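You operate a simulated robot arm through the tools that you are given. There is no shell and no other tool. Be economical: measure what you need, move in short steps, check, and stop when the job is done.

The job below is to be done with a simulated two-armed robot. You get a single attempt, and the scene is never put back.

TASK
Weigh the gold-ringed 200 g weight under the blue-handled cover and store it.
Fine: on the comparator with the yellow lever, dial to 200 g, weight in the middle of the pan, cover on its deck when you press STORE; the other weights stay. Set down upright: what you pick out.

It is judged by the outcome, as a careful person would: the job done as asked, and still so three seconds after it is handed in. It fails if anything else is knocked over, pushed out of place, dropped, spilled or broken. Lids that push on must go on centred and level and be pressed home; caps that screw on are set level and turned clockwise until they are tight.

THE ROBOT
Two 7-joint arms with two-finger grippers on one trunk, on a base that drives. Base frame: it is fixed to the floor where the robot stands at the start and does not move with it; the origin is under the middle of the robot, x ahead of it, y to its left, z up; the surface under the hand at the start is at about z = 820. Readings come in mm, degrees, newtons and seconds.
The left shoulder is at the start at [33, 162, 1181], the right one opposite. With the tool pointing down near the work surface each hand reaches from about 240 to 720 mm from the robot's upright axis, wherever it stands, measured 20 degrees to its own side. Places, roughly: clear cover with blue handles (30x18x17 cm) [600, -200, 900]; comparator with yellow lever [600, 300, 800]; deck of comparator with yellow lever [600, 300, 900]; dial with three gram marks [500, 200, 900]; key marked store [500, 300, 900]; kilo weight with yellow ring (5x6x6 cm) [800, -700, 900]; switch beside key marked store [500, 300, 900]; top of pan beside yellow lever [600, 300, 900]; yellow knob on block marked park [500, 100, 900]. Payload 2.45 kg a hand.
Tool frame (each hand has its own): the origin (TCP) lies between the finger pads and is the grasp point; the fingertips stand 26 mm ahead of it; z points along the fingers, y is the line along which they close. The gripper opens to 96 mm. The gripper's body begins 69 mm behind the TCP.
Orientation is that of the tool frame in the base frame, as a unit quaternion [x, y, z, w]. With the fingers straight down and closing along the base's y, the tool's x points along the base's -x, its y along +y and its z along -z.

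THE INTERFACE
- The arms move only by the tool send_rows. It takes "left_commands", "right_commands" or both (then of equal length, played together; a hand with none holds still); each is text: rows parted by semicolons, each of 7 numbers parted by spaces: the turn, a rotation vector about the base's x, y, z in degrees, then the shift along the base's x, y, z in mm, then the finger opening in mm, from 0 to 96. In form: rx ry rz dx dy dz gripper; .... A call has 1 to 10 rows; each row shifts and turns the commanded pose from where the row before left it. Rows are played at 5 a second. More than 50 mm and 8.6 degrees between two rows, or a gripper value outside its range, and nothing of the call is played. Where a pose cannot be reached the arm comes as near as it can. A force on the tool above 90 N (or 10 N above the force at the start of the call, whichever is more), or a blocked arm, ends the call early, and 0.2 s more pass. The fingers move at their own pace and stop on an object; they squeeze with about 43 N. The grip force told is the motor's: it shows also when the fingers shut on nothing. Time passes only in rows, and 0.2 s behind the last, so rows that do not move let the fingers close. It gives the time, the measured TCP pose, the force on the tool (base axes), the opening and the grip force at its end, in the units of the frame above (readings bear some noise), with the torque about the TCP (base axes, N m) and any sound that the robot's microphone picked up.
- Cameras (640 x 400 px; columns grow to the right, rows downward): "scene" is now at [98.2, -13.9, 1662.2]; the picture's right is [-0.17, -0.98, 0.00], its down [-0.76, 0.13, -0.63] and it looks along [0.62, -0.11, -0.77] (base axes); focal length 247 px, centre (320, 200). "left" rides on the left gripper at [82, -3, -98] in its tool frame; the picture's right is [0.04, 1.00, 0.00], its down [-0.73, 0.03, -0.68] and it looks along [-0.68, 0.03, 0.73] (tool axes); focal length 256 px, centre (320, 200). "right" rides on the right gripper at [82, 3, -98] in its tool frame; the picture's right is [-0.04, 1.00, 0.00], its down [-0.73, -0.03, -0.68] and it looks along [-0.68, -0.03, 0.73] (tool axes); focal length 256 px, centre (320, 200). There is no depth. A picture from a camera that has moved, and an enlarged one, comes with that camera's place and axes in the base frame and with its lens. The place of the scene camera against the robot may be out by one fixed shift of up to 18 mm in any direction.
- snapshot(camera): a new picture of that camera. It takes no simulated time.
- raise_lower(by): slides the trunk up (or, below 0, down) by that many mm; the arms and the scene camera ride with it, the base frame stays. It gives what a move gives, with no picture.
- base_move(legs): drives the robot by 1 to 6 legs, each [ahead, left, turn to the left] in mm, mm and degrees, along the robot's own axes; the way and the turn of a leg run together, so that a leg with both is an arc; at most 1500 mm and 180 degrees a leg. The arms and the cameras ride along, it lands a little off, and it stops where it bumps. It gives what a move gives.
- turn_head(pan, tilt): turns the head with the scene camera to pan (to the left, within 120 degrees either way) and tilt (down, from -29 to 69), counted from straight ahead of the robot. It gives what a move gives.
- inspect(camera, box): a new picture of the part [left, top, right, bottom] of that camera's present view, enlarged. It takes no simulated time.
- close_job(): hands the job in; it is judged then, once.

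Go step by step. Nothing tells you exact positions but the pictures and the camera data: compare them with the known pose of the tool, close in by small moves and look again before you grip or let go. The budget is 120 turns and 108 pictures, counting those below and the enlarged ones. Unless the task says otherwise, let go and move clear before handing in, and close with one line.

The tools are called by a JSON object that holds its "method" and its "body". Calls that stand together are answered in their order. send_rows: Moves the arms, as the interface text tells. Its arguments: {"type":"object","properties":{"left_commands":{"type":"string"},"right_commands":{"type":"string"}},"required":[]} The other tools are called the same way: raise_lower (by) slides the trunk up or down; base_move (legs) drives the base; turn_head (pan, tilt) turns the head that bears the scene camera; snapshot (camera) takes a picture; inspect (camera, box) takes an enlarged picture of a part of a camera's view; close_job () hands the job in.

At the start:

```text
time_s: 0.0
left_ee_pos: [460.4, 248.4, 1248.6]
left_orientation: [0.0, 1.0, -0.001, 0.0]
left_force: [-0.7, -0.1, -0.1]
left_ft_torque: [0.0, 0.01, 0.03]
left_gripper_width: 96.0
left_grip_force: 0.0
right_ee_pos: [442.5, -95.3, 1249.3]
right_orientation: [0.001, 1.0, 0.001, 0.0]
right_force: [0.2, -0.5, -0.7]
right_ft_torque: [-0.05, -0.01, 0.0]
right_gripper_width: 96.0
right_grip_force: 0.0
trunk travel left (down, up): [-350.0, 217.0]
robot x, y, heading: [-1.3, 1.8, 0.3]
head pan, tilt: [-10.0, 50.4]
```

scene: 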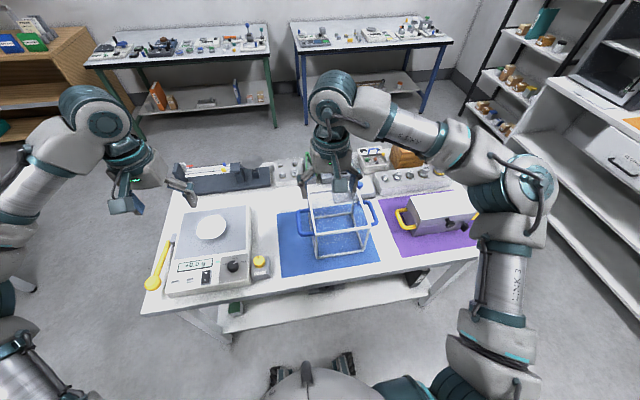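
right: 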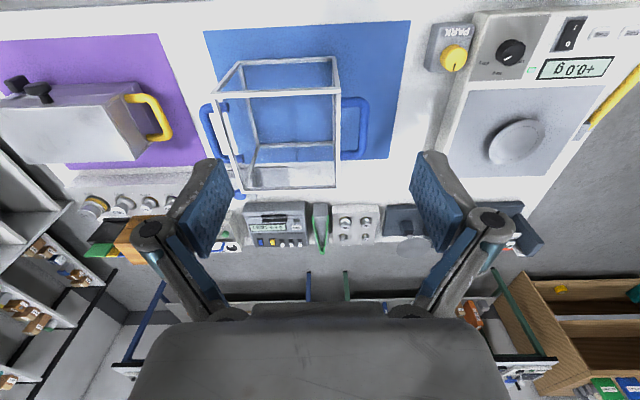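
left: 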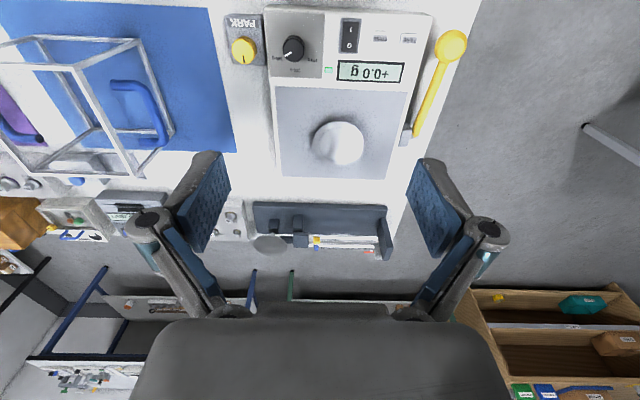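

I see the comparator on the left, the clear cover with blue handles on a blue mat in the middle, and weights further back. I'll look closer at the instrument and at the weights.

{"method": "inspect", "body": {"camera": "scene", "box": [140, 190, 290, 310]}}

{"method": "inspect", "body": {"camera": "scene", "box": [340, 130, 480, 250]}}

{"method": "inspect", "body": {"camera": "scene", "box": [160, 130, 340, 230]}}

{"method": "inspect", "body": {"camera": "right", "box": [0, 150, 260, 300]}}

```text
3.33 times, centred on (215, 250) of scene
camera zoom: at [98.2, -13.9, 1662.2], right [-0.17, -0.98, 0.0], down [-0.76, 0.13, -0.63], along [0.62, -0.11, -0.77], focal length 823 px, centre (670, 33)
```

zoom: 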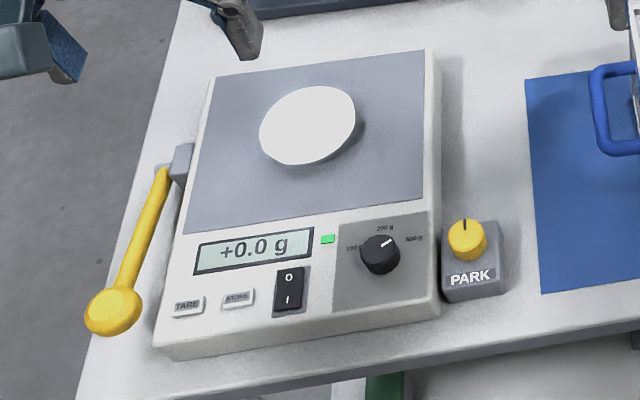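

```text
3.33 times, centred on (410, 190) of scene
camera zoom: at [98.2, -13.9, 1662.2], right [-0.17, -0.98, 0.0], down [-0.76, 0.13, -0.63], along [0.62, -0.11, -0.77], focal length 823 px, centre (20, 233)
```

zoom: 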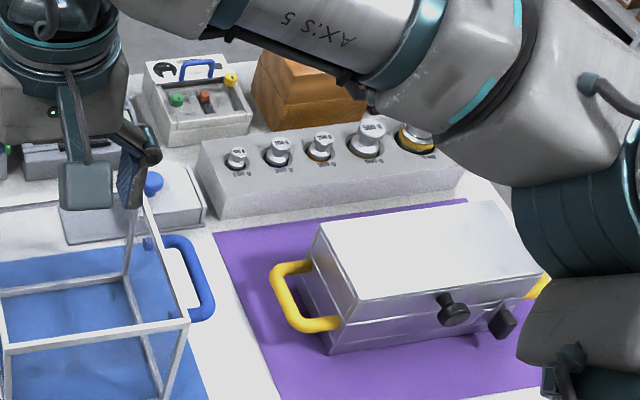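

```text
3.56 times, centred on (250, 180) of scene
camera zoom: at [98.2, -13.9, 1662.2], right [-0.17, -0.98, 0.0], down [-0.76, 0.13, -0.63], along [0.62, -0.11, -0.77], focal length 878 px, centre (569, 271)
```

zoom: 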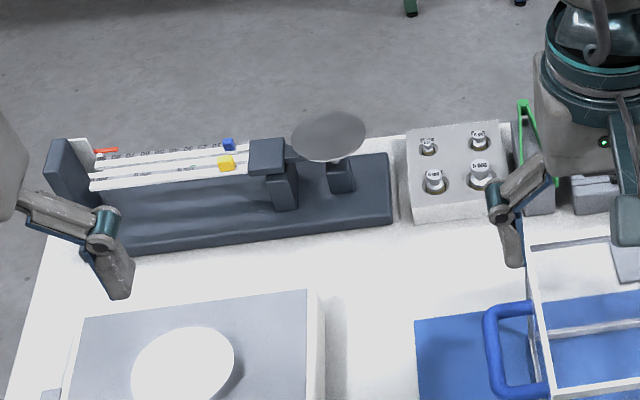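

```text
2.46 times, centred on (130, 225) of right
camera zoom: at [359.4, -91.0, 1346.6], right [0.04, 1.0, 0.0], down [0.73, -0.03, 0.68], along [0.68, -0.03, -0.73], focal length 630 px, centre (788, 138)
```

zoom: 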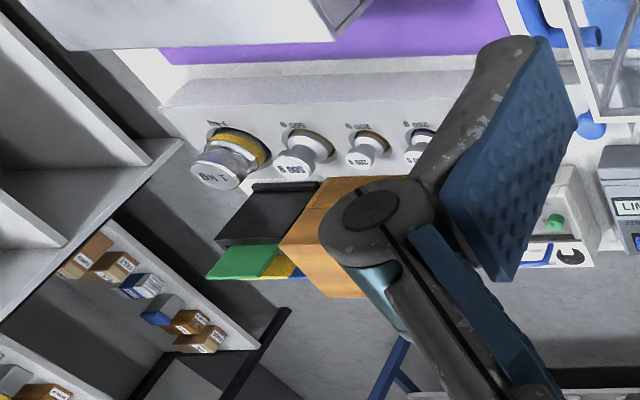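

I'll zoom more on the details: the dial, lever, park knob, and weight rack.

{"method": "inspect", "body": {"camera": "scene", "box": [210, 240, 280, 285]}}

{"method": "inspect", "body": {"camera": "scene", "box": [140, 225, 210, 300]}}

{"method": "inspect", "body": {"camera": "scene", "box": [380, 150, 450, 195]}}

{"method": "inspect", "body": {"camera": "scene", "box": [270, 170, 400, 270]}}

```text
8.89 times, centred on (245, 262) of scene
camera zoom: at [98.2, -13.9, 1662.2], right [-0.17, -0.98, 0.0], down [-0.76, 0.13, -0.63], along [0.62, -0.11, -0.77], focal length 2196 px, centre (987, -356)
```

zoom: 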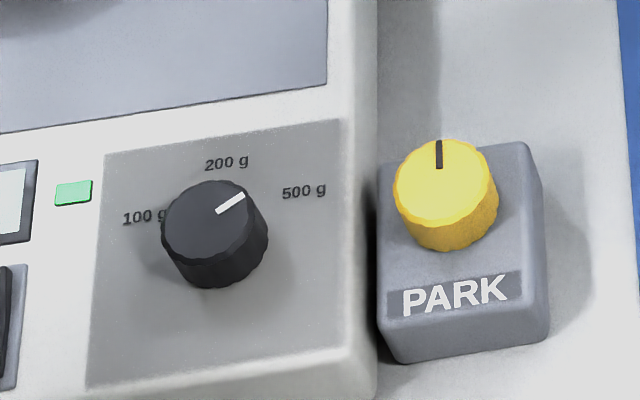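

```text
5.33 times, centred on (175, 262) of scene
camera zoom: at [98.2, -13.9, 1662.2], right [-0.17, -0.98, 0.0], down [-0.76, 0.13, -0.63], along [0.62, -0.11, -0.77], focal length 1317 px, centre (1093, -133)
```

zoom: 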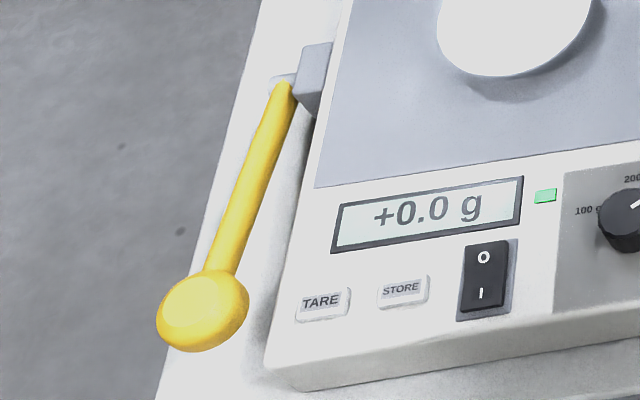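

```text
8.89 times, centred on (415, 172) of scene
camera zoom: at [98.2, -13.9, 1662.2], right [-0.17, -0.98, 0.0], down [-0.76, 0.13, -0.63], along [0.62, -0.11, -0.77], focal length 2196 px, centre (-524, 444)
```

zoom: 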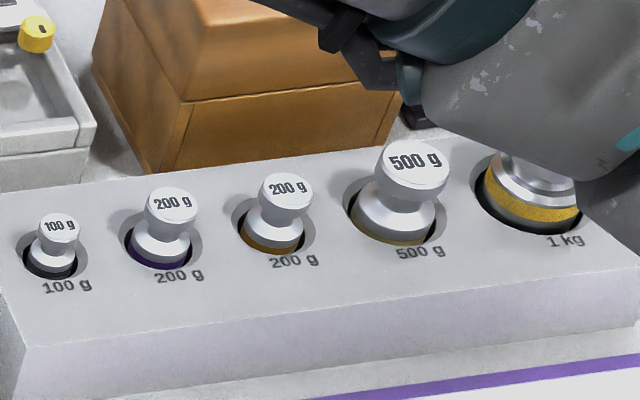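

```text
4.00 times, centred on (335, 220) of scene
camera zoom: at [98.2, -13.9, 1662.2], right [-0.17, -0.98, 0.0], down [-0.76, 0.13, -0.63], along [0.62, -0.11, -0.77], focal length 988 px, centre (260, 120)
```

zoom: 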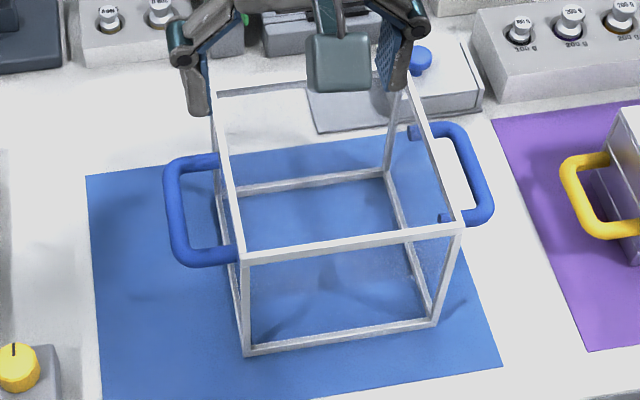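

The gold-ringed 200 g is the third weight in the right-hand rack, next to a purple-ringed 200 g. I'll start with the dial: left hand goes over it for a closer look.

{"method": "send_rows", "body": {"left_commands": "0 0 0 7 -8 -45 60;0 0 0 7 -8 -45 60;0 0 0 7 -8 -45 60;0 0 0 7 -8 -45 60;0 0 0 6 -7 -20 60"}}

{"method": "snapshot", "body": {"camera": "left"}}

```text
time_s: 1.2
left_ee_pos: [489.5, 209.9, 1050.8]
left_orientation: [0.0, 1.0, 0.0, 0.001]
left_force: [0.1, -0.3, -0.1]
left_ft_torque: [0.02, -0.01, 0.03]
left_gripper_width: 60.0
left_grip_force: 0.1
right_ee_pos: [440.3, -95.1, 1250.3]
right_orientation: [0.001, 1.0, 0.001, 0.002]
right_force: [-0.1, -0.2, 0.9]
right_ft_torque: [0.0, -0.05, -0.02]
right_gripper_width: 96.1
right_grip_force: 0.0
trunk travel left (down, up): [-350.0, 217.0]
robot x, y, heading: [-0.2, -1.4, -0.3]
head pan, tilt: [-10.0, 50.4]
```

```text
96 pictures are left
camera left: at [408.2, 204.9, 1148.5], right [-0.04, 1.0, 0.0], down [0.73, 0.03, 0.68], along [0.68, 0.03, -0.73], focal length 256 px, centre (320, 200)
```

left: 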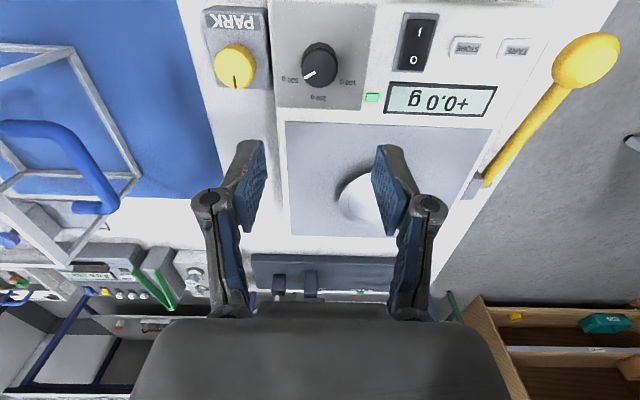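

The dial needs a second viewpoint to fix its height and place, so I'll back the hand off a little, lower, and zoom in.

{"method": "send_rows", "body": {"left_commands": "0 0 0 -40 0 -20 60;0 0 0 -30 0 -20 60;0 0 0 0 0 -10 60"}}

{"method": "snapshot", "body": {"camera": "left"}}

{"method": "inspect", "body": {"camera": "left", "box": [180, 0, 420, 150]}}

```text
time_s: 2.0
left_ee_pos: [419.5, 210.8, 998.8]
left_orientation: [0.0, 1.0, -0.003, 0.001]
left_force: [-0.2, 0.0, -0.5]
left_ft_torque: [0.01, 0.02, -0.05]
left_gripper_width: 60.1
left_grip_force: 0.0
right_ee_pos: [440.9, -94.1, 1250.6]
right_orientation: [0.001, 1.0, -0.001, 0.001]
right_force: [0.4, 0.1, 0.5]
right_ft_torque: [-0.01, 0.02, 0.0]
right_gripper_width: 96.3
right_grip_force: 0.0
trunk travel left (down, up): [-350.0, 217.0]
robot x, y, heading: [1.5, -0.7, 0.0]
head pan, tilt: [-10.0, 50.4]
```

```text
95 pictures are left
camera left: at [338.0, 205.6, 1098.3], right [-0.04, 1.0, 0.0], down [0.73, 0.03, 0.68], along [0.68, 0.03, -0.73], focal length 256 px, centre (320, 200)
```

left: 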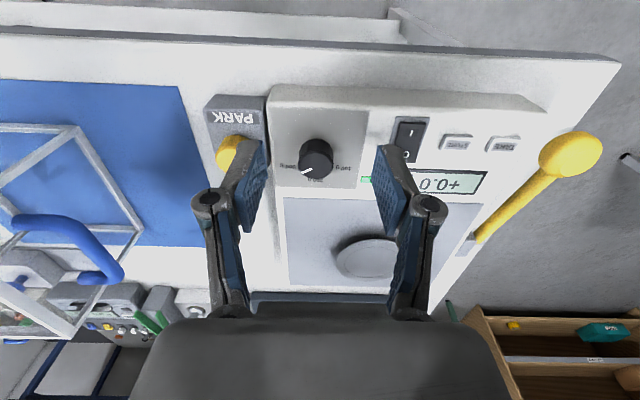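

```text
2.67 times, centred on (300, 75) of left
camera zoom: at [338.0, 205.6, 1098.3], right [-0.04, 1.0, 0.0], down [0.73, 0.03, 0.68], along [0.68, 0.03, -0.73], focal length 683 px, centre (373, 533)
```

zoom: 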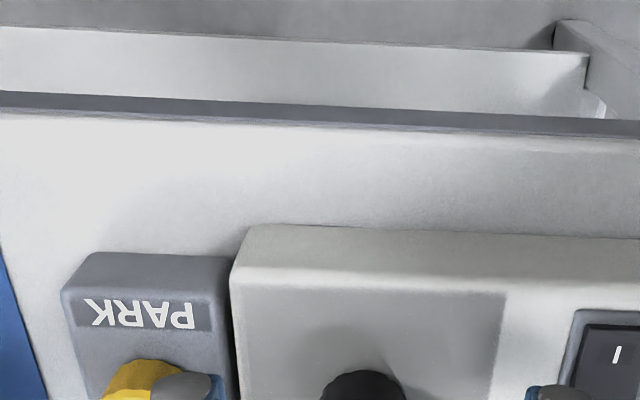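

Triangulation puts the dial at about (483, 209) with its top at z≈884. I'll zoom on the pointer to find the needed turn.

{"method": "inspect", "body": {"camera": "left", "box": [262, 115, 374, 195]}}

```text
5.00 times, centred on (318, 155) of left
camera zoom: at [338.0, 205.6, 1098.3], right [-0.04, 1.0, 0.0], down [0.73, 0.03, 0.68], along [0.68, 0.03, -0.73], focal length 1280 px, centre (330, 425)
```

zoom: 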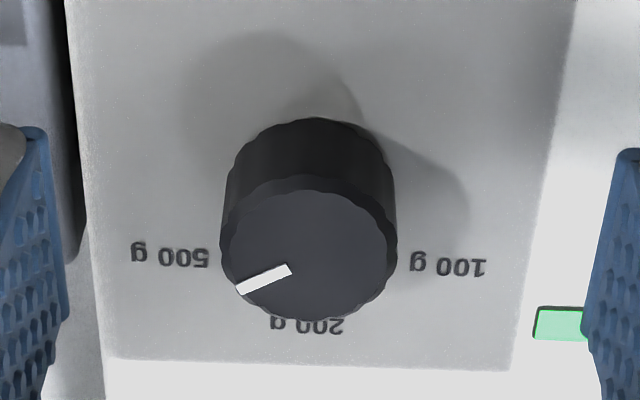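

The pointer stands on 500 g, about 60° clockwise of 200 g. I'll pre-turn the hand by −30°, descend around the knob, grip, and turn it +60°.

{"method": "send_rows", "body": {"left_commands": "0 0 -7.5 33 -1 0 60;0 0 -7.5 33 -1 0 60;0 0 -7.5 0 0 -25 60;0 0 -7.5 0 0 -25 60"}}

{"method": "snapshot", "body": {"camera": "left"}}

```text
time_s: 3.0
left_ee_pos: [485.9, 208.1, 949.8]
left_orientation: [0.261, 0.965, -0.002, 0.0]
left_force: [0.4, 0.0, 0.8]
left_ft_torque: [0.01, 0.03, 0.0]
left_gripper_width: 59.9
left_grip_force: 0.1
right_ee_pos: [439.5, -94.5, 1250.3]
right_orientation: [0.0, 1.0, 0.0, 0.002]
right_force: [-0.3, 0.8, -0.2]
right_ft_torque: [0.01, 0.0, -0.01]
right_gripper_width: 96.0
right_grip_force: 0.1
trunk travel left (down, up): [-350.0, 217.0]
robot x, y, heading: [-1.1, -1.4, 0.4]
head pan, tilt: [-10.0, 50.4]
```

```text
92 pictures are left
camera left: at [413.6, 245.7, 1048.3], right [0.47, 0.88, 0.0], down [0.65, -0.34, 0.68], along [0.6, -0.32, -0.73], focal length 256 px, centre (320, 200)
```

left: 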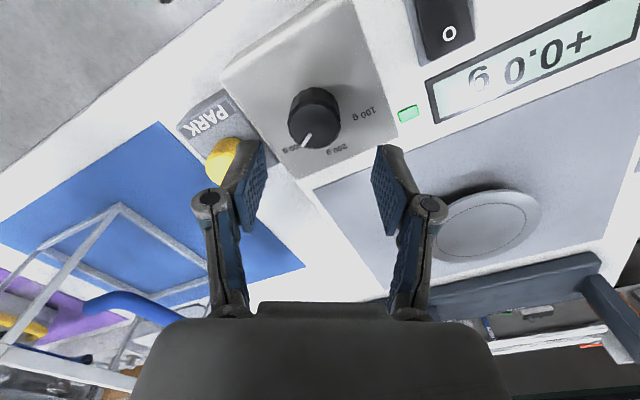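

The knob shows slightly off the tool axis; I'll zoom before descending.

{"method": "inspect", "body": {"camera": "left", "box": [256, 80, 384, 160]}}

```text
5.00 times, centred on (320, 120) of left
camera zoom: at [413.6, 245.7, 1048.3], right [0.47, 0.88, 0.0], down [0.65, -0.34, 0.68], along [0.6, -0.32, -0.73], focal length 1280 px, centre (320, 600)
```

zoom: 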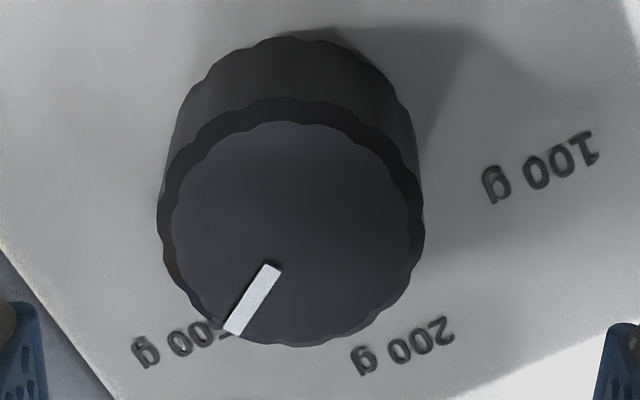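

Small correction of about 4 mm, then descend and close on the knob.

{"method": "send_rows", "body": {"left_commands": "0 0 0 -1.7 -3.3 -25 60;0 0 0 0 0 -20 60;0 0 0 0 0 -9 60;0 0 0 0 0 0 30;0 0 0 0 0 0 30;0 0 0 0 0 0 30"}}

{"method": "snapshot", "body": {"camera": "left"}}

```text
time_s: 4.4
left_ee_pos: [484.1, 204.6, 903.0]
left_orientation: [0.258, 0.966, 0.0, 0.006]
left_force: [7.7, 7.6, 52.8]
left_ft_torque: [0.52, 0.71, -0.06]
left_gripper_width: 33.5
left_grip_force: 45.1
right_ee_pos: [435.5, -94.7, 1251.8]
right_orientation: [0.001, 1.0, 0.001, 0.002]
right_force: [-0.3, -0.5, 0.8]
right_ft_torque: [0.03, 0.03, -0.01]
right_gripper_width: 95.9
right_grip_force: 0.0
trunk travel left (down, up): [-350.0, 217.0]
robot x, y, heading: [-0.2, -1.1, -0.0]
head pan, tilt: [-10.0, 50.4]
```

```text
90 pictures are left
camera left: at [410.7, 241.6, 999.2], right [0.46, 0.89, 0.0], down [0.64, -0.34, 0.69], along [0.61, -0.32, -0.73], focal length 256 px, centre (320, 200)
```

left: 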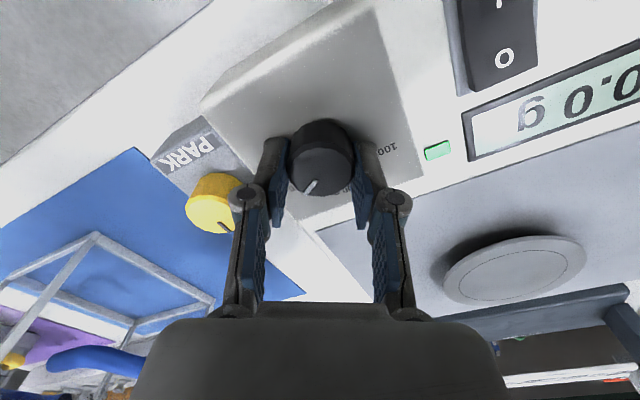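

Fingertips rest on the panel with 53 N, so I raise the command by 9 mm to relieve it, then turn +60°.

{"method": "send_rows", "body": {"left_commands": "0 0 0 0 0 9 30;0 0 7.5 0 0 1 30;0 0 7.5 0 0 0 30;0 0 7.5 0 0 0 30;0 0 7.5 0 0 0 30;0 0 7.5 0 0 0 30;0 0 7.5 0 0 0 30;0 0 7.5 0 0 0 30;0 0 7.5 0 0 0 30;0 0 0 0 0 0 30"}}

{"method": "snapshot", "body": {"camera": "left"}}

{"method": "inspect", "body": {"camera": "left", "box": [240, 90, 400, 190]}}

```text
time_s: 6.6
left_ee_pos: [483.2, 211.2, 903.2]
left_orientation: [-0.262, 0.965, 0.001, -0.003]
left_force: [-5.8, 34.7, -36.8]
left_ft_torque: [0.52, 0.2, -0.2]
left_gripper_width: 33.5
left_grip_force: 45.1
right_ee_pos: [440.7, -88.9, 1250.9]
right_orientation: [0.001, 1.0, -0.002, 0.001]
right_force: [-0.3, 0.3, -0.1]
right_ft_torque: [0.02, 0.0, 0.0]
right_gripper_width: 95.9
right_grip_force: 0.1
trunk travel left (down, up): [-350.0, 217.0]
robot x, y, heading: [1.5, 0.0, -0.1]
head pan, tilt: [-10.0, 50.4]
```

```text
89 pictures are left
camera left: at [415.8, 165.7, 1002.6], right [-0.54, 0.84, 0.0], down [0.62, 0.4, 0.68], along [0.57, 0.36, -0.74], focal length 256 px, centre (320, 200)
```

left: 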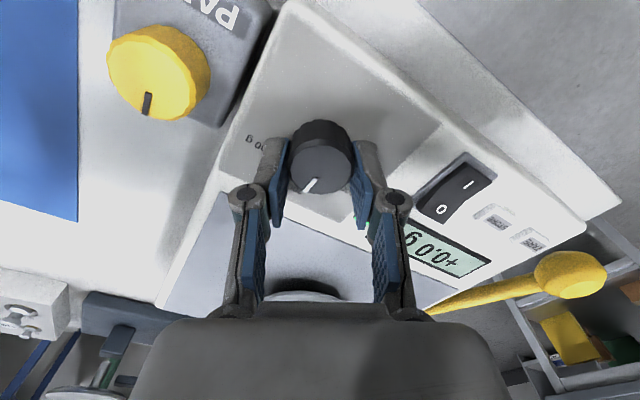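

```text
4.00 times, centred on (320, 140) of left
camera zoom: at [415.8, 165.7, 1002.6], right [-0.54, 0.84, 0.0], down [0.62, 0.4, 0.68], along [0.57, 0.36, -0.74], focal length 1024 px, centre (320, 440)
```

zoom: 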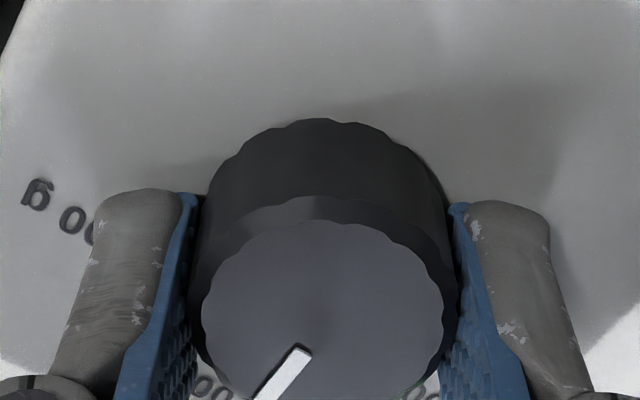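

The pointer seems to have come round to the 200 g mark. I release, rise, and verify.

{"method": "send_rows", "body": {"left_commands": "0 0 0 0 0 0 60;0 0 0 0 0 0 60;0 0 0 0 0 30 60;0 0 -7.5 0 0 30 60;0 0 -7.5 0 0 30 60;0 0 -7.5 0 0 0 60;0 0 -7.5 0 0 0 60"}}

{"method": "inspect", "body": {"camera": "left", "box": [256, 40, 384, 120]}}

{"method": "inspect", "body": {"camera": "left", "box": [340, 0, 640, 190]}}

```text
time_s: 8.2
left_ee_pos: [485.0, 207.2, 995.1]
left_orientation: [0.0, 1.0, -0.002, 0.001]
left_force: [-0.4, -0.4, 0.2]
left_ft_torque: [-0.01, 0.0, 0.03]
left_gripper_width: 60.0
left_grip_force: 0.0
right_ee_pos: [439.2, -92.5, 1251.4]
right_orientation: [0.001, 1.0, 0.0, 0.003]
right_force: [0.4, 1.1, -0.1]
right_ft_torque: [-0.03, -0.03, -0.01]
right_gripper_width: 95.9
right_grip_force: 0.1
trunk travel left (down, up): [-350.0, 217.0]
robot x, y, heading: [1.0, 0.5, -0.2]
head pan, tilt: [-10.0, 50.4]
```

```text
5.00 times, centred on (320, 80) of left
camera zoom: at [402.8, 202.6, 1095.0], right [-0.04, 1.0, 0.0], down [0.73, 0.03, 0.68], along [0.68, 0.02, -0.73], focal length 1280 px, centre (320, 800)
```

zoom: 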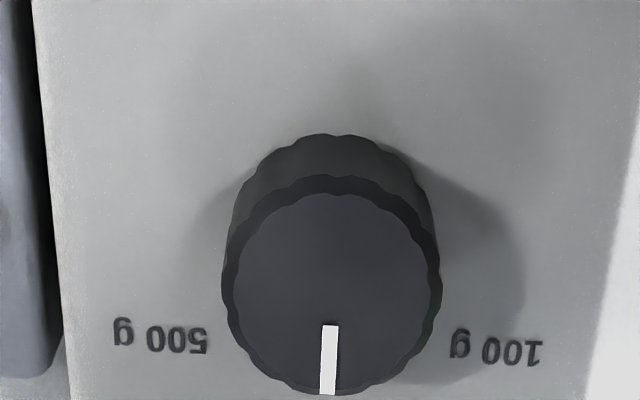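

```text
2.11 times, centred on (490, 95) of left
camera zoom: at [402.8, 202.6, 1095.0], right [-0.04, 1.0, 0.0], down [0.73, 0.03, 0.68], along [0.68, 0.02, -0.73], focal length 539 px, centre (-38, 421)
```

zoom: 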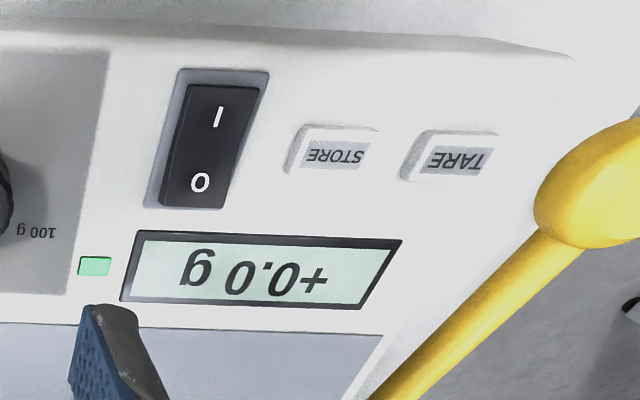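

The dial is on 200 g, the switch is on (I), and the display reads 0. Next I raise the left hand clear and look down to judge how far the base can drive forward.

{"method": "send_rows", "body": {"left_commands": "0 0 0 -20 0 45 90;0 0 0 -20 0 45 90;0 0 0 -10 0 45 90;0 0 0 0 0 45 90;0 0 0 0 0 45 90"}}

{"method": "turn_head", "body": {"pan": -25, "tilt": 69}}

{"method": "snapshot", "body": {"camera": "scene"}}

```text
time_s: 9.4
left_ee_pos: [432.6, 206.9, 1222.8]
left_orientation: [0.0, 1.0, -0.002, 0.0]
left_force: [0.2, 0.6, 0.3]
left_ft_torque: [-0.02, 0.0, -0.03]
left_gripper_width: 90.0
left_grip_force: 0.1
right_ee_pos: [437.4, -90.8, 1251.7]
right_orientation: [0.002, 1.0, 0.0, 0.003]
right_force: [-0.5, 0.2, 0.3]
right_ft_torque: [-0.02, -0.02, -0.01]
right_gripper_width: 96.1
right_grip_force: 0.0
trunk travel left (down, up): [-350.0, 217.0]
robot x, y, heading: [-0.6, -1.5, -0.2]
head pan, tilt: [-10.0, 50.4]
```

```text
time_s: 10.2
left_ee_pos: [434.8, 206.9, 1219.9]
left_orientation: [0.0, 1.0, -0.001, 0.001]
left_force: [-0.5, 0.5, -0.1]
left_ft_torque: [0.0, -0.01, -0.03]
left_gripper_width: 90.0
left_grip_force: 0.0
right_ee_pos: [439.2, -92.5, 1250.0]
right_orientation: [0.001, 1.0, 0.0, 0.002]
right_force: [0.5, 0.0, 0.2]
right_ft_torque: [0.0, -0.01, -0.01]
right_gripper_width: 95.9
right_grip_force: 0.0
trunk travel left (down, up): [-350.0, 217.0]
robot x, y, heading: [2.2, -2.4, -0.2]
head pan, tilt: [-25.0, 68.8]
```

```text
85 pictures are left
camera scene: at [73.4, -21.6, 1641.0], right [-0.42, -0.91, 0.0], down [-0.85, 0.39, -0.36], along [0.33, -0.16, -0.93], focal length 247 px, centre (320, 200)
```

scene: 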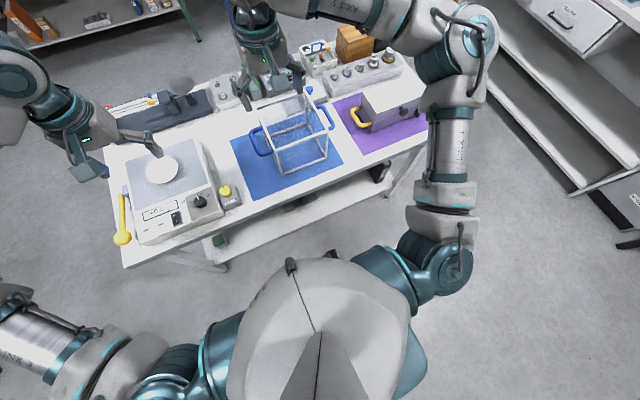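

There's ample space ahead of the torso. I'll drive right about 385 mm and then ahead 100 mm to bring the weight rack into the right hand's reach.

{"method": "base_move", "body": {"legs": [[0, -385, 0], [100, 0, 0]]}}

{"method": "turn_head", "body": {"pan": -10, "tilt": 50}}

{"method": "snapshot", "body": {"camera": "scene"}}

{"method": "snapshot", "body": {"camera": "right"}}

```text
time_s: 13.4
left_ee_pos: [530.3, -162.9, 1218.5]
left_orientation: [0.0, 1.0, -0.006, 0.001]
left_force: [0.4, 0.9, 0.2]
left_ft_torque: [-0.03, 0.01, 0.02]
left_gripper_width: 90.2
left_grip_force: 0.0
right_ee_pos: [535.4, -459.9, 1252.3]
right_orientation: [0.002, 1.0, -0.006, 0.003]
right_force: [0.2, 0.3, -0.7]
right_ft_torque: [0.02, -0.07, 0.03]
right_gripper_width: 96.1
right_grip_force: 0.0
trunk travel left (down, up): [-350.0, 217.0]
robot x, y, heading: [99.6, -382.5, -0.3]
head pan, tilt: [-25.0, 68.8]
```

```text
time_s: 14.2
left_ee_pos: [530.5, -165.3, 1219.4]
left_orientation: [-0.001, 1.0, -0.005, 0.001]
left_force: [0.5, 0.8, -1.2]
left_ft_torque: [-0.03, 0.03, 0.01]
left_gripper_width: 89.9
left_grip_force: 0.1
right_ee_pos: [533.7, -465.1, 1251.0]
right_orientation: [0.001, 1.0, -0.003, 0.002]
right_force: [0.1, 0.5, -0.5]
right_ft_torque: [-0.07, 0.0, -0.01]
right_gripper_width: 96.1
right_grip_force: 0.1
trunk travel left (down, up): [-350.0, 217.0]
robot x, y, heading: [96.7, -376.0, -0.2]
head pan, tilt: [-10.0, 50.0]
```

```text
84 pictures are left
camera scene: at [197.4, -388.7, 1662.6], right [-0.18, -0.98, 0.0], down [-0.76, 0.13, -0.64], along [0.63, -0.12, -0.77], focal length 247 px, centre (320, 200)
```

scene: 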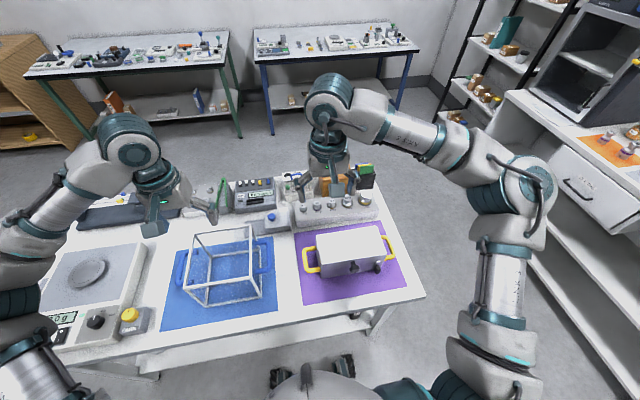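

```text
83 pictures are left
camera right: at [451.1, -461.0, 1348.7], right [0.04, 1.0, -0.01], down [0.73, -0.03, 0.68], along [0.68, -0.03, -0.73], focal length 256 px, centre (320, 200)
```

right: 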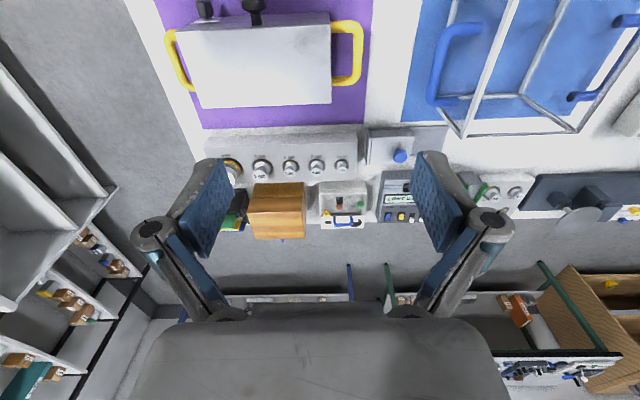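

Gold-ringed weight is estimated at about (777, −541). I'll bring the right hand down and forward for a closer view, with the fingers narrowed.

{"method": "send_rows", "body": {"right_commands": "0 0 0 31 -13 -38 60;0 0 0 31 -13 -38 60;0 0 0 31 -13 -38 60;0 0 0 31 -13 -38 60;0 0 0 31 -13 -38 60;0 0 0 20 -13 -20 60"}}

{"method": "snapshot", "body": {"camera": "right"}}

```text
refused: row 1 steps farther than a row can; nothing moved
```

```text
82 pictures are left
camera right: at [451.1, -461.0, 1348.7], right [0.04, 1.0, -0.01], down [0.73, -0.03, 0.68], along [0.68, -0.03, -0.73], focal length 256 px, centre (320, 200)
```

right: 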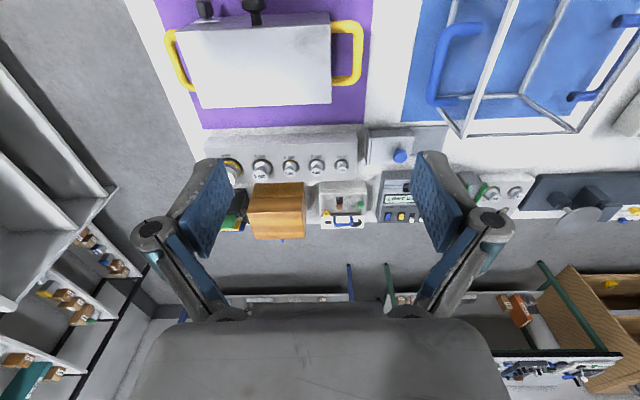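

The step was slightly too long, so I'll split it into shorter rows.

{"method": "send_rows", "body": {"right_commands": "0 0 0 26 -11 -32 60;0 0 0 26 -11 -32 60;0 0 0 26 -11 -32 60;0 0 0 26 -11 -32 60;0 0 0 26 -11 -32 60;0 0 0 26 -11 -32 60;0 0 0 20 -11 -25 60"}}

{"method": "snapshot", "body": {"camera": "right"}}

```text
time_s: 15.8
left_ee_pos: [530.3, -186.2, 1222.1]
left_orientation: [0.001, 1.0, 0.003, 0.001]
left_force: [-0.3, -1.1, 1.1]
left_ft_torque: [0.04, -0.04, -0.02]
left_gripper_width: 89.7
left_grip_force: 0.0
right_ee_pos: [711.7, -562.2, 1033.5]
right_orientation: [0.003, 1.0, 0.003, 0.002]
right_force: [1.1, -2.0, -0.6]
right_ft_torque: [0.1, 0.04, 0.02]
right_gripper_width: 60.0
right_grip_force: 0.0
trunk travel left (down, up): [-350.0, 217.0]
robot x, y, heading: [97.3, -377.5, -0.4]
head pan, tilt: [-10.0, 50.0]
```

```text
81 pictures are left
camera right: at [626.9, -559.1, 1129.1], right [0.04, 1.0, 0.01], down [0.73, -0.04, 0.68], along [0.68, -0.02, -0.73], focal length 256 px, centre (320, 200)
```

right: 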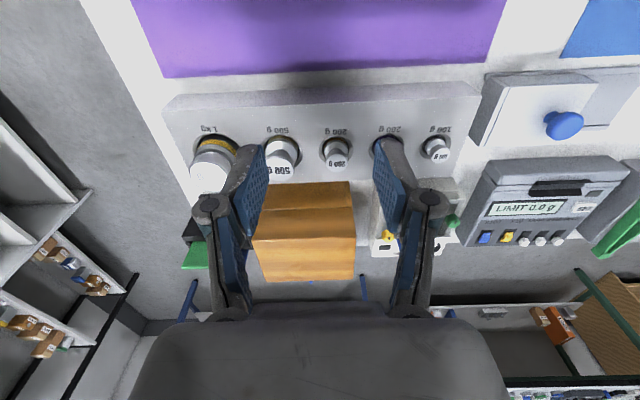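

The readings suggest the robot swayed a little while moving; I'll hold still for a moment and re-read before using them.

{"method": "send_rows", "body": {"right_commands": "0 0 0 0 0 0 60;0 0 0 0 0 0 60;0 0 0 0 0 0 60;0 0 0 0 0 0 60"}}

{"method": "inspect", "body": {"camera": "right", "box": [240, 90, 400, 190]}}

```text
time_s: 16.8
left_ee_pos: [530.2, -178.7, 1221.8]
left_orientation: [0.001, 1.0, 0.0, 0.002]
left_force: [-0.7, -0.8, 0.6]
left_ft_torque: [0.03, -0.01, -0.01]
left_gripper_width: 90.1
left_grip_force: 0.1
right_ee_pos: [709.8, -555.3, 1034.5]
right_orientation: [0.003, 1.0, 0.0, 0.003]
right_force: [-0.2, 0.5, 0.0]
right_ft_torque: [0.04, 0.03, 0.01]
right_gripper_width: 59.8
right_grip_force: 0.0
trunk travel left (down, up): [-350.0, 217.0]
robot x, y, heading: [101.2, -378.8, -0.1]
head pan, tilt: [-10.0, 50.0]
```

```text
4.00 times, centred on (320, 140) of right
camera zoom: at [625.8, -551.6, 1131.0], right [0.04, 1.0, 0.0], down [0.73, -0.03, 0.68], along [0.68, -0.03, -0.73], focal length 1024 px, centre (320, 440)
```

zoom: 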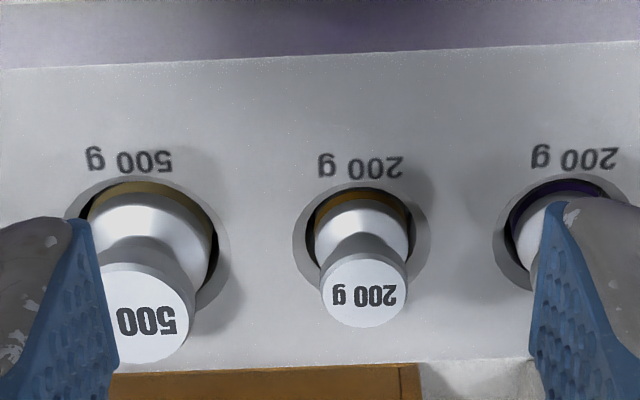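

I'll approach nearer, staying above the knob, then recentre.

{"method": "send_rows", "body": {"right_commands": "0 0 0 20 3 -24 50;0 0 0 20 3 -24 50;0 0 0 15 2 -20 50;0 0 0 0 0 0 50;0 0 0 0 0 0 50"}}

{"method": "snapshot", "body": {"camera": "right"}}

```text
time_s: 18.0
left_ee_pos: [530.0, -166.4, 1219.4]
left_orientation: [0.0, 1.0, -0.005, 0.001]
left_force: [-0.8, 0.0, 0.3]
left_ft_torque: [-0.05, -0.02, -0.03]
left_gripper_width: 90.1
left_grip_force: 0.1
right_ee_pos: [765.2, -538.2, 967.6]
right_orientation: [0.001, 1.0, -0.003, 0.002]
right_force: [0.1, 0.6, -0.3]
right_ft_torque: [-0.04, -0.01, -0.03]
right_gripper_width: 49.9
right_grip_force: 0.1
trunk travel left (down, up): [-350.0, 217.0]
robot x, y, heading: [96.6, -380.6, 0.2]
head pan, tilt: [-10.0, 50.0]
```

```text
79 pictures are left
camera right: at [681.1, -532.7, 1064.2], right [0.04, 1.0, -0.01], down [0.73, -0.03, 0.68], along [0.68, -0.03, -0.73], focal length 256 px, centre (320, 200)
```

right: 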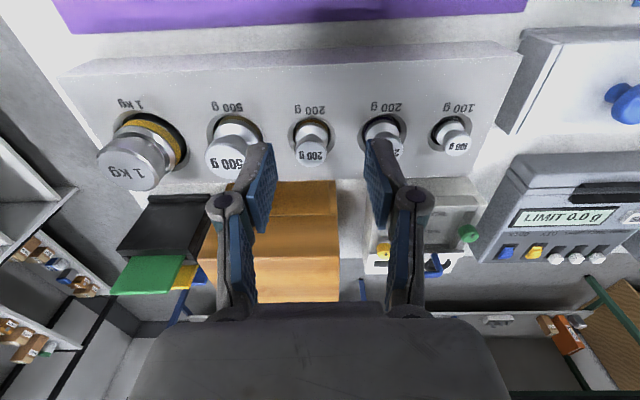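

The base still seems to sway slightly, so I wait again and compare.

{"method": "send_rows", "body": {"right_commands": "0 0 0 0 0 0 50;0 0 0 0 0 0 50;0 0 0 0 0 0 50;0 0 0 0 0 0 50;0 0 0 0 0 0 50;0 0 0 0 0 0 50;0 0 0 0 0 0 50;0 0 0 0 0 0 50"}}

{"method": "inspect", "body": {"camera": "right", "box": [240, 90, 400, 190]}}

```text
time_s: 19.8
left_ee_pos: [530.5, -169.7, 1221.3]
left_orientation: [0.0, 1.0, -0.002, 0.0]
left_force: [0.4, 0.5, 0.1]
left_ft_torque: [-0.01, 0.02, 0.02]
left_gripper_width: 89.9
left_grip_force: 0.1
right_ee_pos: [764.4, -540.2, 966.6]
right_orientation: [0.002, 1.0, -0.001, 0.003]
right_force: [0.6, 0.0, -0.4]
right_ft_torque: [-0.02, 0.01, 0.01]
right_gripper_width: 50.0
right_grip_force: 0.0
trunk travel left (down, up): [-350.0, 217.0]
robot x, y, heading: [98.9, -377.7, -0.2]
head pan, tilt: [-10.0, 50.0]
```

```text
4.00 times, centred on (320, 140) of right
camera zoom: at [681.1, -536.8, 1063.8], right [0.04, 1.0, 0.0], down [0.73, -0.03, 0.68], along [0.68, -0.03, -0.73], focal length 1024 px, centre (320, 440)
```

zoom: 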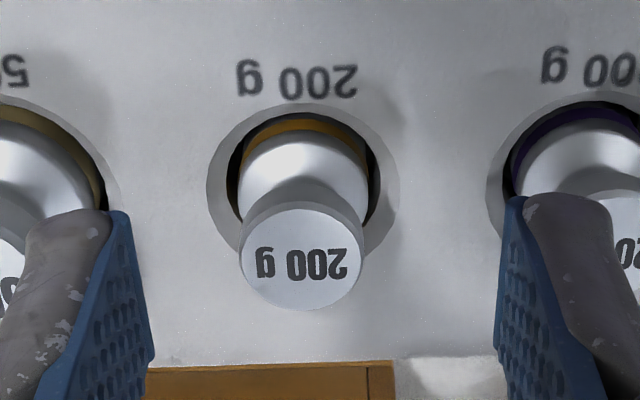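

Knob estimated at about (787, −545), top ≈ 900. Centre above it, come down a bit and check.

{"method": "send_rows", "body": {"right_commands": "0 0 0 11 -3 -10 50;0 0 0 11 -2 -10 50;0 0 0 0 0 0 50;0 0 0 0 0 0 50;0 0 0 0 0 0 50"}}

{"method": "snapshot", "body": {"camera": "right"}}

{"method": "inspect", "body": {"camera": "right", "box": [240, 90, 400, 190]}}

```text
time_s: 21.0
left_ee_pos: [529.8, -174.0, 1221.2]
left_orientation: [0.001, 1.0, -0.001, 0.0]
left_force: [0.2, 0.0, -0.2]
left_ft_torque: [0.03, -0.01, 0.03]
left_gripper_width: 89.8
left_grip_force: 0.0
right_ee_pos: [790.0, -549.3, 945.4]
right_orientation: [0.002, 1.0, -0.001, 0.003]
right_force: [0.1, -0.3, 0.0]
right_ft_torque: [-0.01, 0.04, 0.0]
right_gripper_width: 50.1
right_grip_force: 0.0
trunk travel left (down, up): [-350.0, 217.0]
robot x, y, heading: [98.4, -380.0, -0.4]
head pan, tilt: [-10.0, 50.0]
```

```text
77 pictures are left
camera right: at [706.2, -544.5, 1042.8], right [0.04, 1.0, 0.0], down [0.73, -0.03, 0.68], along [0.68, -0.03, -0.73], focal length 256 px, centre (320, 200)
```

right: 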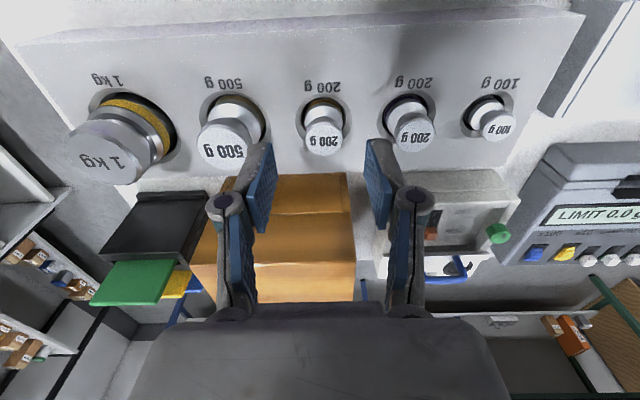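

```text
4.00 times, centred on (320, 140) of right
camera zoom: at [706.2, -544.5, 1042.8], right [0.04, 1.0, 0.0], down [0.73, -0.03, 0.68], along [0.68, -0.03, -0.73], focal length 1024 px, centre (320, 440)
```

zoom: 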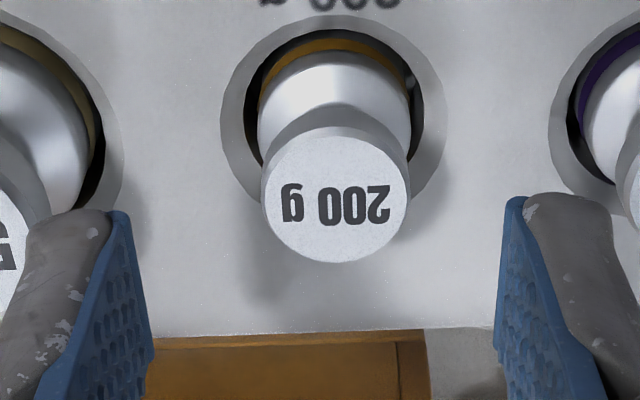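

Offset is about 4 mm in x and 2–3 mm in y; I correct and descend so the tips reach ~14 mm below the knob top, then look.

{"method": "send_rows", "body": {"right_commands": "0 0 0 2 1.5 -10 50;0 0 0 2 1 -10 50;0 0 0 0 0 -10 50;0 0 0 0 0 -9 50;0 0 0 0 0 0 50"}}

{"method": "snapshot", "body": {"camera": "right"}}

```text
time_s: 22.2
left_ee_pos: [530.2, -174.3, 1221.0]
left_orientation: [-0.001, 1.0, -0.002, 0.0]
left_force: [0.7, 0.0, -0.5]
left_ft_torque: [0.01, 0.02, 0.05]
left_gripper_width: 90.1
left_grip_force: 0.2
right_ee_pos: [787.5, -545.2, 906.7]
right_orientation: [0.002, 1.0, -0.001, 0.003]
right_force: [0.4, -0.1, -0.8]
right_ft_torque: [0.03, 0.02, -0.03]
right_gripper_width: 49.8
right_grip_force: 0.0
right hand out of reach, approached as far as the arm can: row 2
trunk travel left (down, up): [-350.0, 217.0]
robot x, y, heading: [97.1, -376.9, -0.2]
head pan, tilt: [-10.0, 50.0]
```

```text
75 pictures are left
camera right: at [704.4, -541.7, 1004.0], right [0.04, 1.0, 0.0], down [0.73, -0.03, 0.68], along [0.68, -0.03, -0.73], focal length 256 px, centre (320, 200)
```

right: 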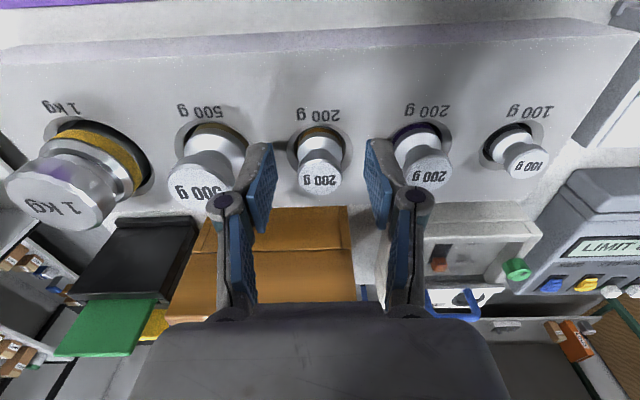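

Knob is centred in y and within ~3 mm in x, which the 24 mm wide pads cover. Close and check the grip.

{"method": "send_rows", "body": {"right_commands": "0 0 0 0 0 0 30;0 0 0 0 0 0 15;0 0 0 0 0 0 15;0 0 0 0 0 0 15"}}

{"method": "snapshot", "body": {"camera": "right"}}

```text
time_s: 23.2
left_ee_pos: [530.4, -173.4, 1221.5]
left_orientation: [0.0, 1.0, -0.002, 0.001]
left_force: [0.6, 0.0, 0.5]
left_ft_torque: [-0.02, 0.05, -0.01]
left_gripper_width: 89.9
left_grip_force: 0.1
right_ee_pos: [787.4, -545.8, 906.6]
right_orientation: [0.002, 1.0, 0.0, 0.003]
right_force: [1.0, 0.0, -0.4]
right_ft_torque: [0.02, -0.02, -0.03]
right_gripper_width: 23.9
right_grip_force: 43.0
trunk travel left (down, up): [-350.0, 217.0]
robot x, y, heading: [98.2, -378.2, -0.2]
head pan, tilt: [-10.0, 50.0]
```

```text
74 pictures are left
camera right: at [704.4, -541.9, 1004.0], right [0.04, 1.0, 0.0], down [0.73, -0.03, 0.68], along [0.68, -0.03, -0.73], focal length 256 px, centre (320, 200)
```

right: 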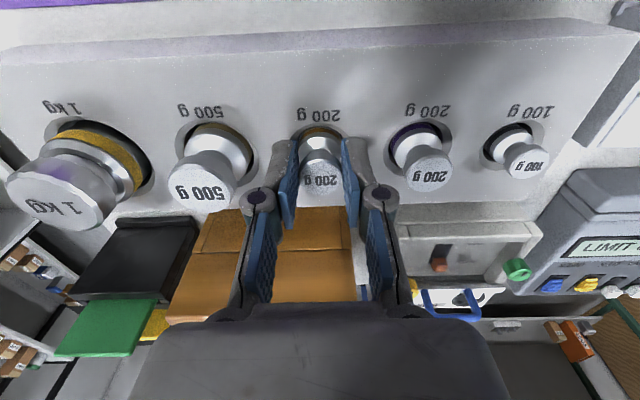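

Gripped at 23.9 mm. Lift straight up slowly.

{"method": "send_rows", "body": {"right_commands": "0 0 0 0 0 12 15;0 0 0 0 0 12 15;0 0 0 0 0 16 15;0 0 0 0 0 20 15;0 0 0 -5 0 20 15;0 0 0 -10 0 20 15"}}

{"method": "snapshot", "body": {"camera": "right"}}

```text
time_s: 24.6
left_ee_pos: [529.0, -175.4, 1221.6]
left_orientation: [0.0, 1.0, -0.002, 0.001]
left_force: [-0.2, -0.7, 0.1]
left_ft_torque: [-0.02, -0.02, -0.02]
left_gripper_width: 89.9
left_grip_force: 0.1
right_ee_pos: [772.1, -545.8, 1008.5]
right_orientation: [0.002, 1.0, 0.0, 0.003]
right_force: [0.2, 0.0, -2.0]
right_ft_torque: [0.0, -0.05, -0.01]
right_gripper_width: 23.8
right_grip_force: 43.0
trunk travel left (down, up): [-350.0, 217.0]
robot x, y, heading: [96.3, -378.6, -0.1]
head pan, tilt: [-10.0, 50.0]
```

```text
73 pictures are left
camera right: at [688.4, -542.4, 1105.3], right [0.04, 1.0, 0.0], down [0.73, -0.03, 0.68], along [0.68, -0.03, -0.73], focal length 256 px, centre (320, 200)
```

right: 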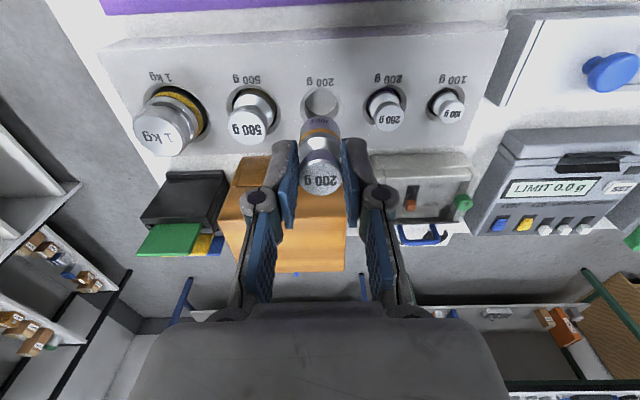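

The gold-ringed weight is out, others undisturbed. I'll raise and draw it in, then drive left to stand before the comparator.

{"method": "send_rows", "body": {"right_commands": "0 0 0 -25 4 30 15;0 0 0 -30 4 30 15;0 0 0 -30 4 30 15;0 0 0 -30 4 30 15;0 0 0 -30 4 20 15;0 0 0 0 0 0 15"}}

{"method": "base_move", "body": {"legs": [[0, 640, 0]]}}

{"method": "send_rows", "body": {"right_commands": "0 0 0 0 0 0 15;0 0 0 0 0 0 15;0 0 0 0 0 0 15;0 0 0 0 0 0 15;0 0 0 0 0 0 15;0 0 0 0 0 0 15;0 0 0 0 0 0 15;0 0 0 0 0 0 15"}}

{"method": "snapshot", "body": {"camera": "scene"}}

{"method": "snapshot", "body": {"camera": "right"}}

```text
time_s: 26.0
left_ee_pos: [530.7, -174.9, 1220.6]
left_orientation: [0.0, 1.0, -0.001, 0.001]
left_force: [0.1, 0.2, -0.4]
left_ft_torque: [-0.01, -0.01, 0.0]
left_gripper_width: 90.1
left_grip_force: 0.1
right_ee_pos: [627.6, -526.5, 1147.4]
right_orientation: [0.002, 1.0, 0.0, 0.001]
right_force: [0.3, 0.8, -1.9]
right_ft_torque: [-0.01, 0.04, 0.03]
right_gripper_width: 23.8
right_grip_force: 43.3
trunk travel left (down, up): [-350.0, 217.0]
robot x, y, heading: [101.3, -376.8, 0.1]
head pan, tilt: [-10.0, 50.0]
```

```text
time_s: 29.5
left_ee_pos: [530.0, 463.9, 1221.0]
left_orientation: [-0.001, 1.0, -0.002, 0.001]
left_force: [0.5, -0.3, -0.4]
left_ft_torque: [-0.04, 0.0, -0.01]
left_gripper_width: 90.1
left_grip_force: 0.0
right_ee_pos: [627.6, 110.7, 1147.8]
right_orientation: [0.0, 1.0, 0.0, 0.002]
right_force: [0.4, 0.5, -1.9]
right_ft_torque: [0.0, 0.04, 0.0]
right_gripper_width: 23.8
right_grip_force: 43.0
trunk travel left (down, up): [-350.0, 217.0]
robot x, y, heading: [98.7, 256.1, 0.1]
head pan, tilt: [-10.0, 50.0]
```

```text
time_s: 31.3
left_ee_pos: [525.4, 463.6, 1223.1]
left_orientation: [-0.001, 1.0, -0.002, 0.003]
left_force: [-0.4, -0.1, -0.3]
left_ft_torque: [-0.01, -0.01, -0.02]
left_gripper_width: 90.0
left_grip_force: 0.2
right_ee_pos: [624.7, 110.6, 1150.0]
right_orientation: [-0.001, 1.0, 0.0, 0.005]
right_force: [0.2, -0.5, -1.9]
right_ft_torque: [0.03, -0.04, 0.01]
right_gripper_width: 23.7
right_grip_force: 43.3
trunk travel left (down, up): [-350.0, 217.0]
robot x, y, heading: [99.7, 256.1, 0.3]
head pan, tilt: [-10.0, 50.0]
```

```text
72 pictures are left
camera scene: at [197.3, 242.0, 1662.7], right [-0.17, -0.98, 0.0], down [-0.76, 0.13, -0.64], along [0.63, -0.11, -0.77], focal length 247 px, centre (320, 200)
```

scene: 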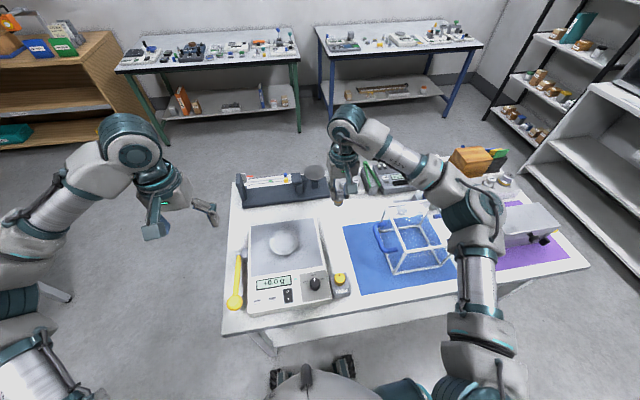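

```text
71 pictures are left
camera right: at [539.5, 114.5, 1246.9], right [0.04, 1.0, 0.0], down [0.73, -0.03, 0.69], along [0.68, -0.03, -0.73], focal length 256 px, centre (320, 200)
```

right: 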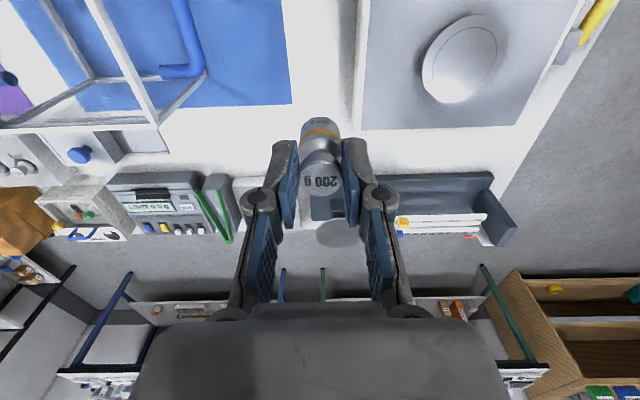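

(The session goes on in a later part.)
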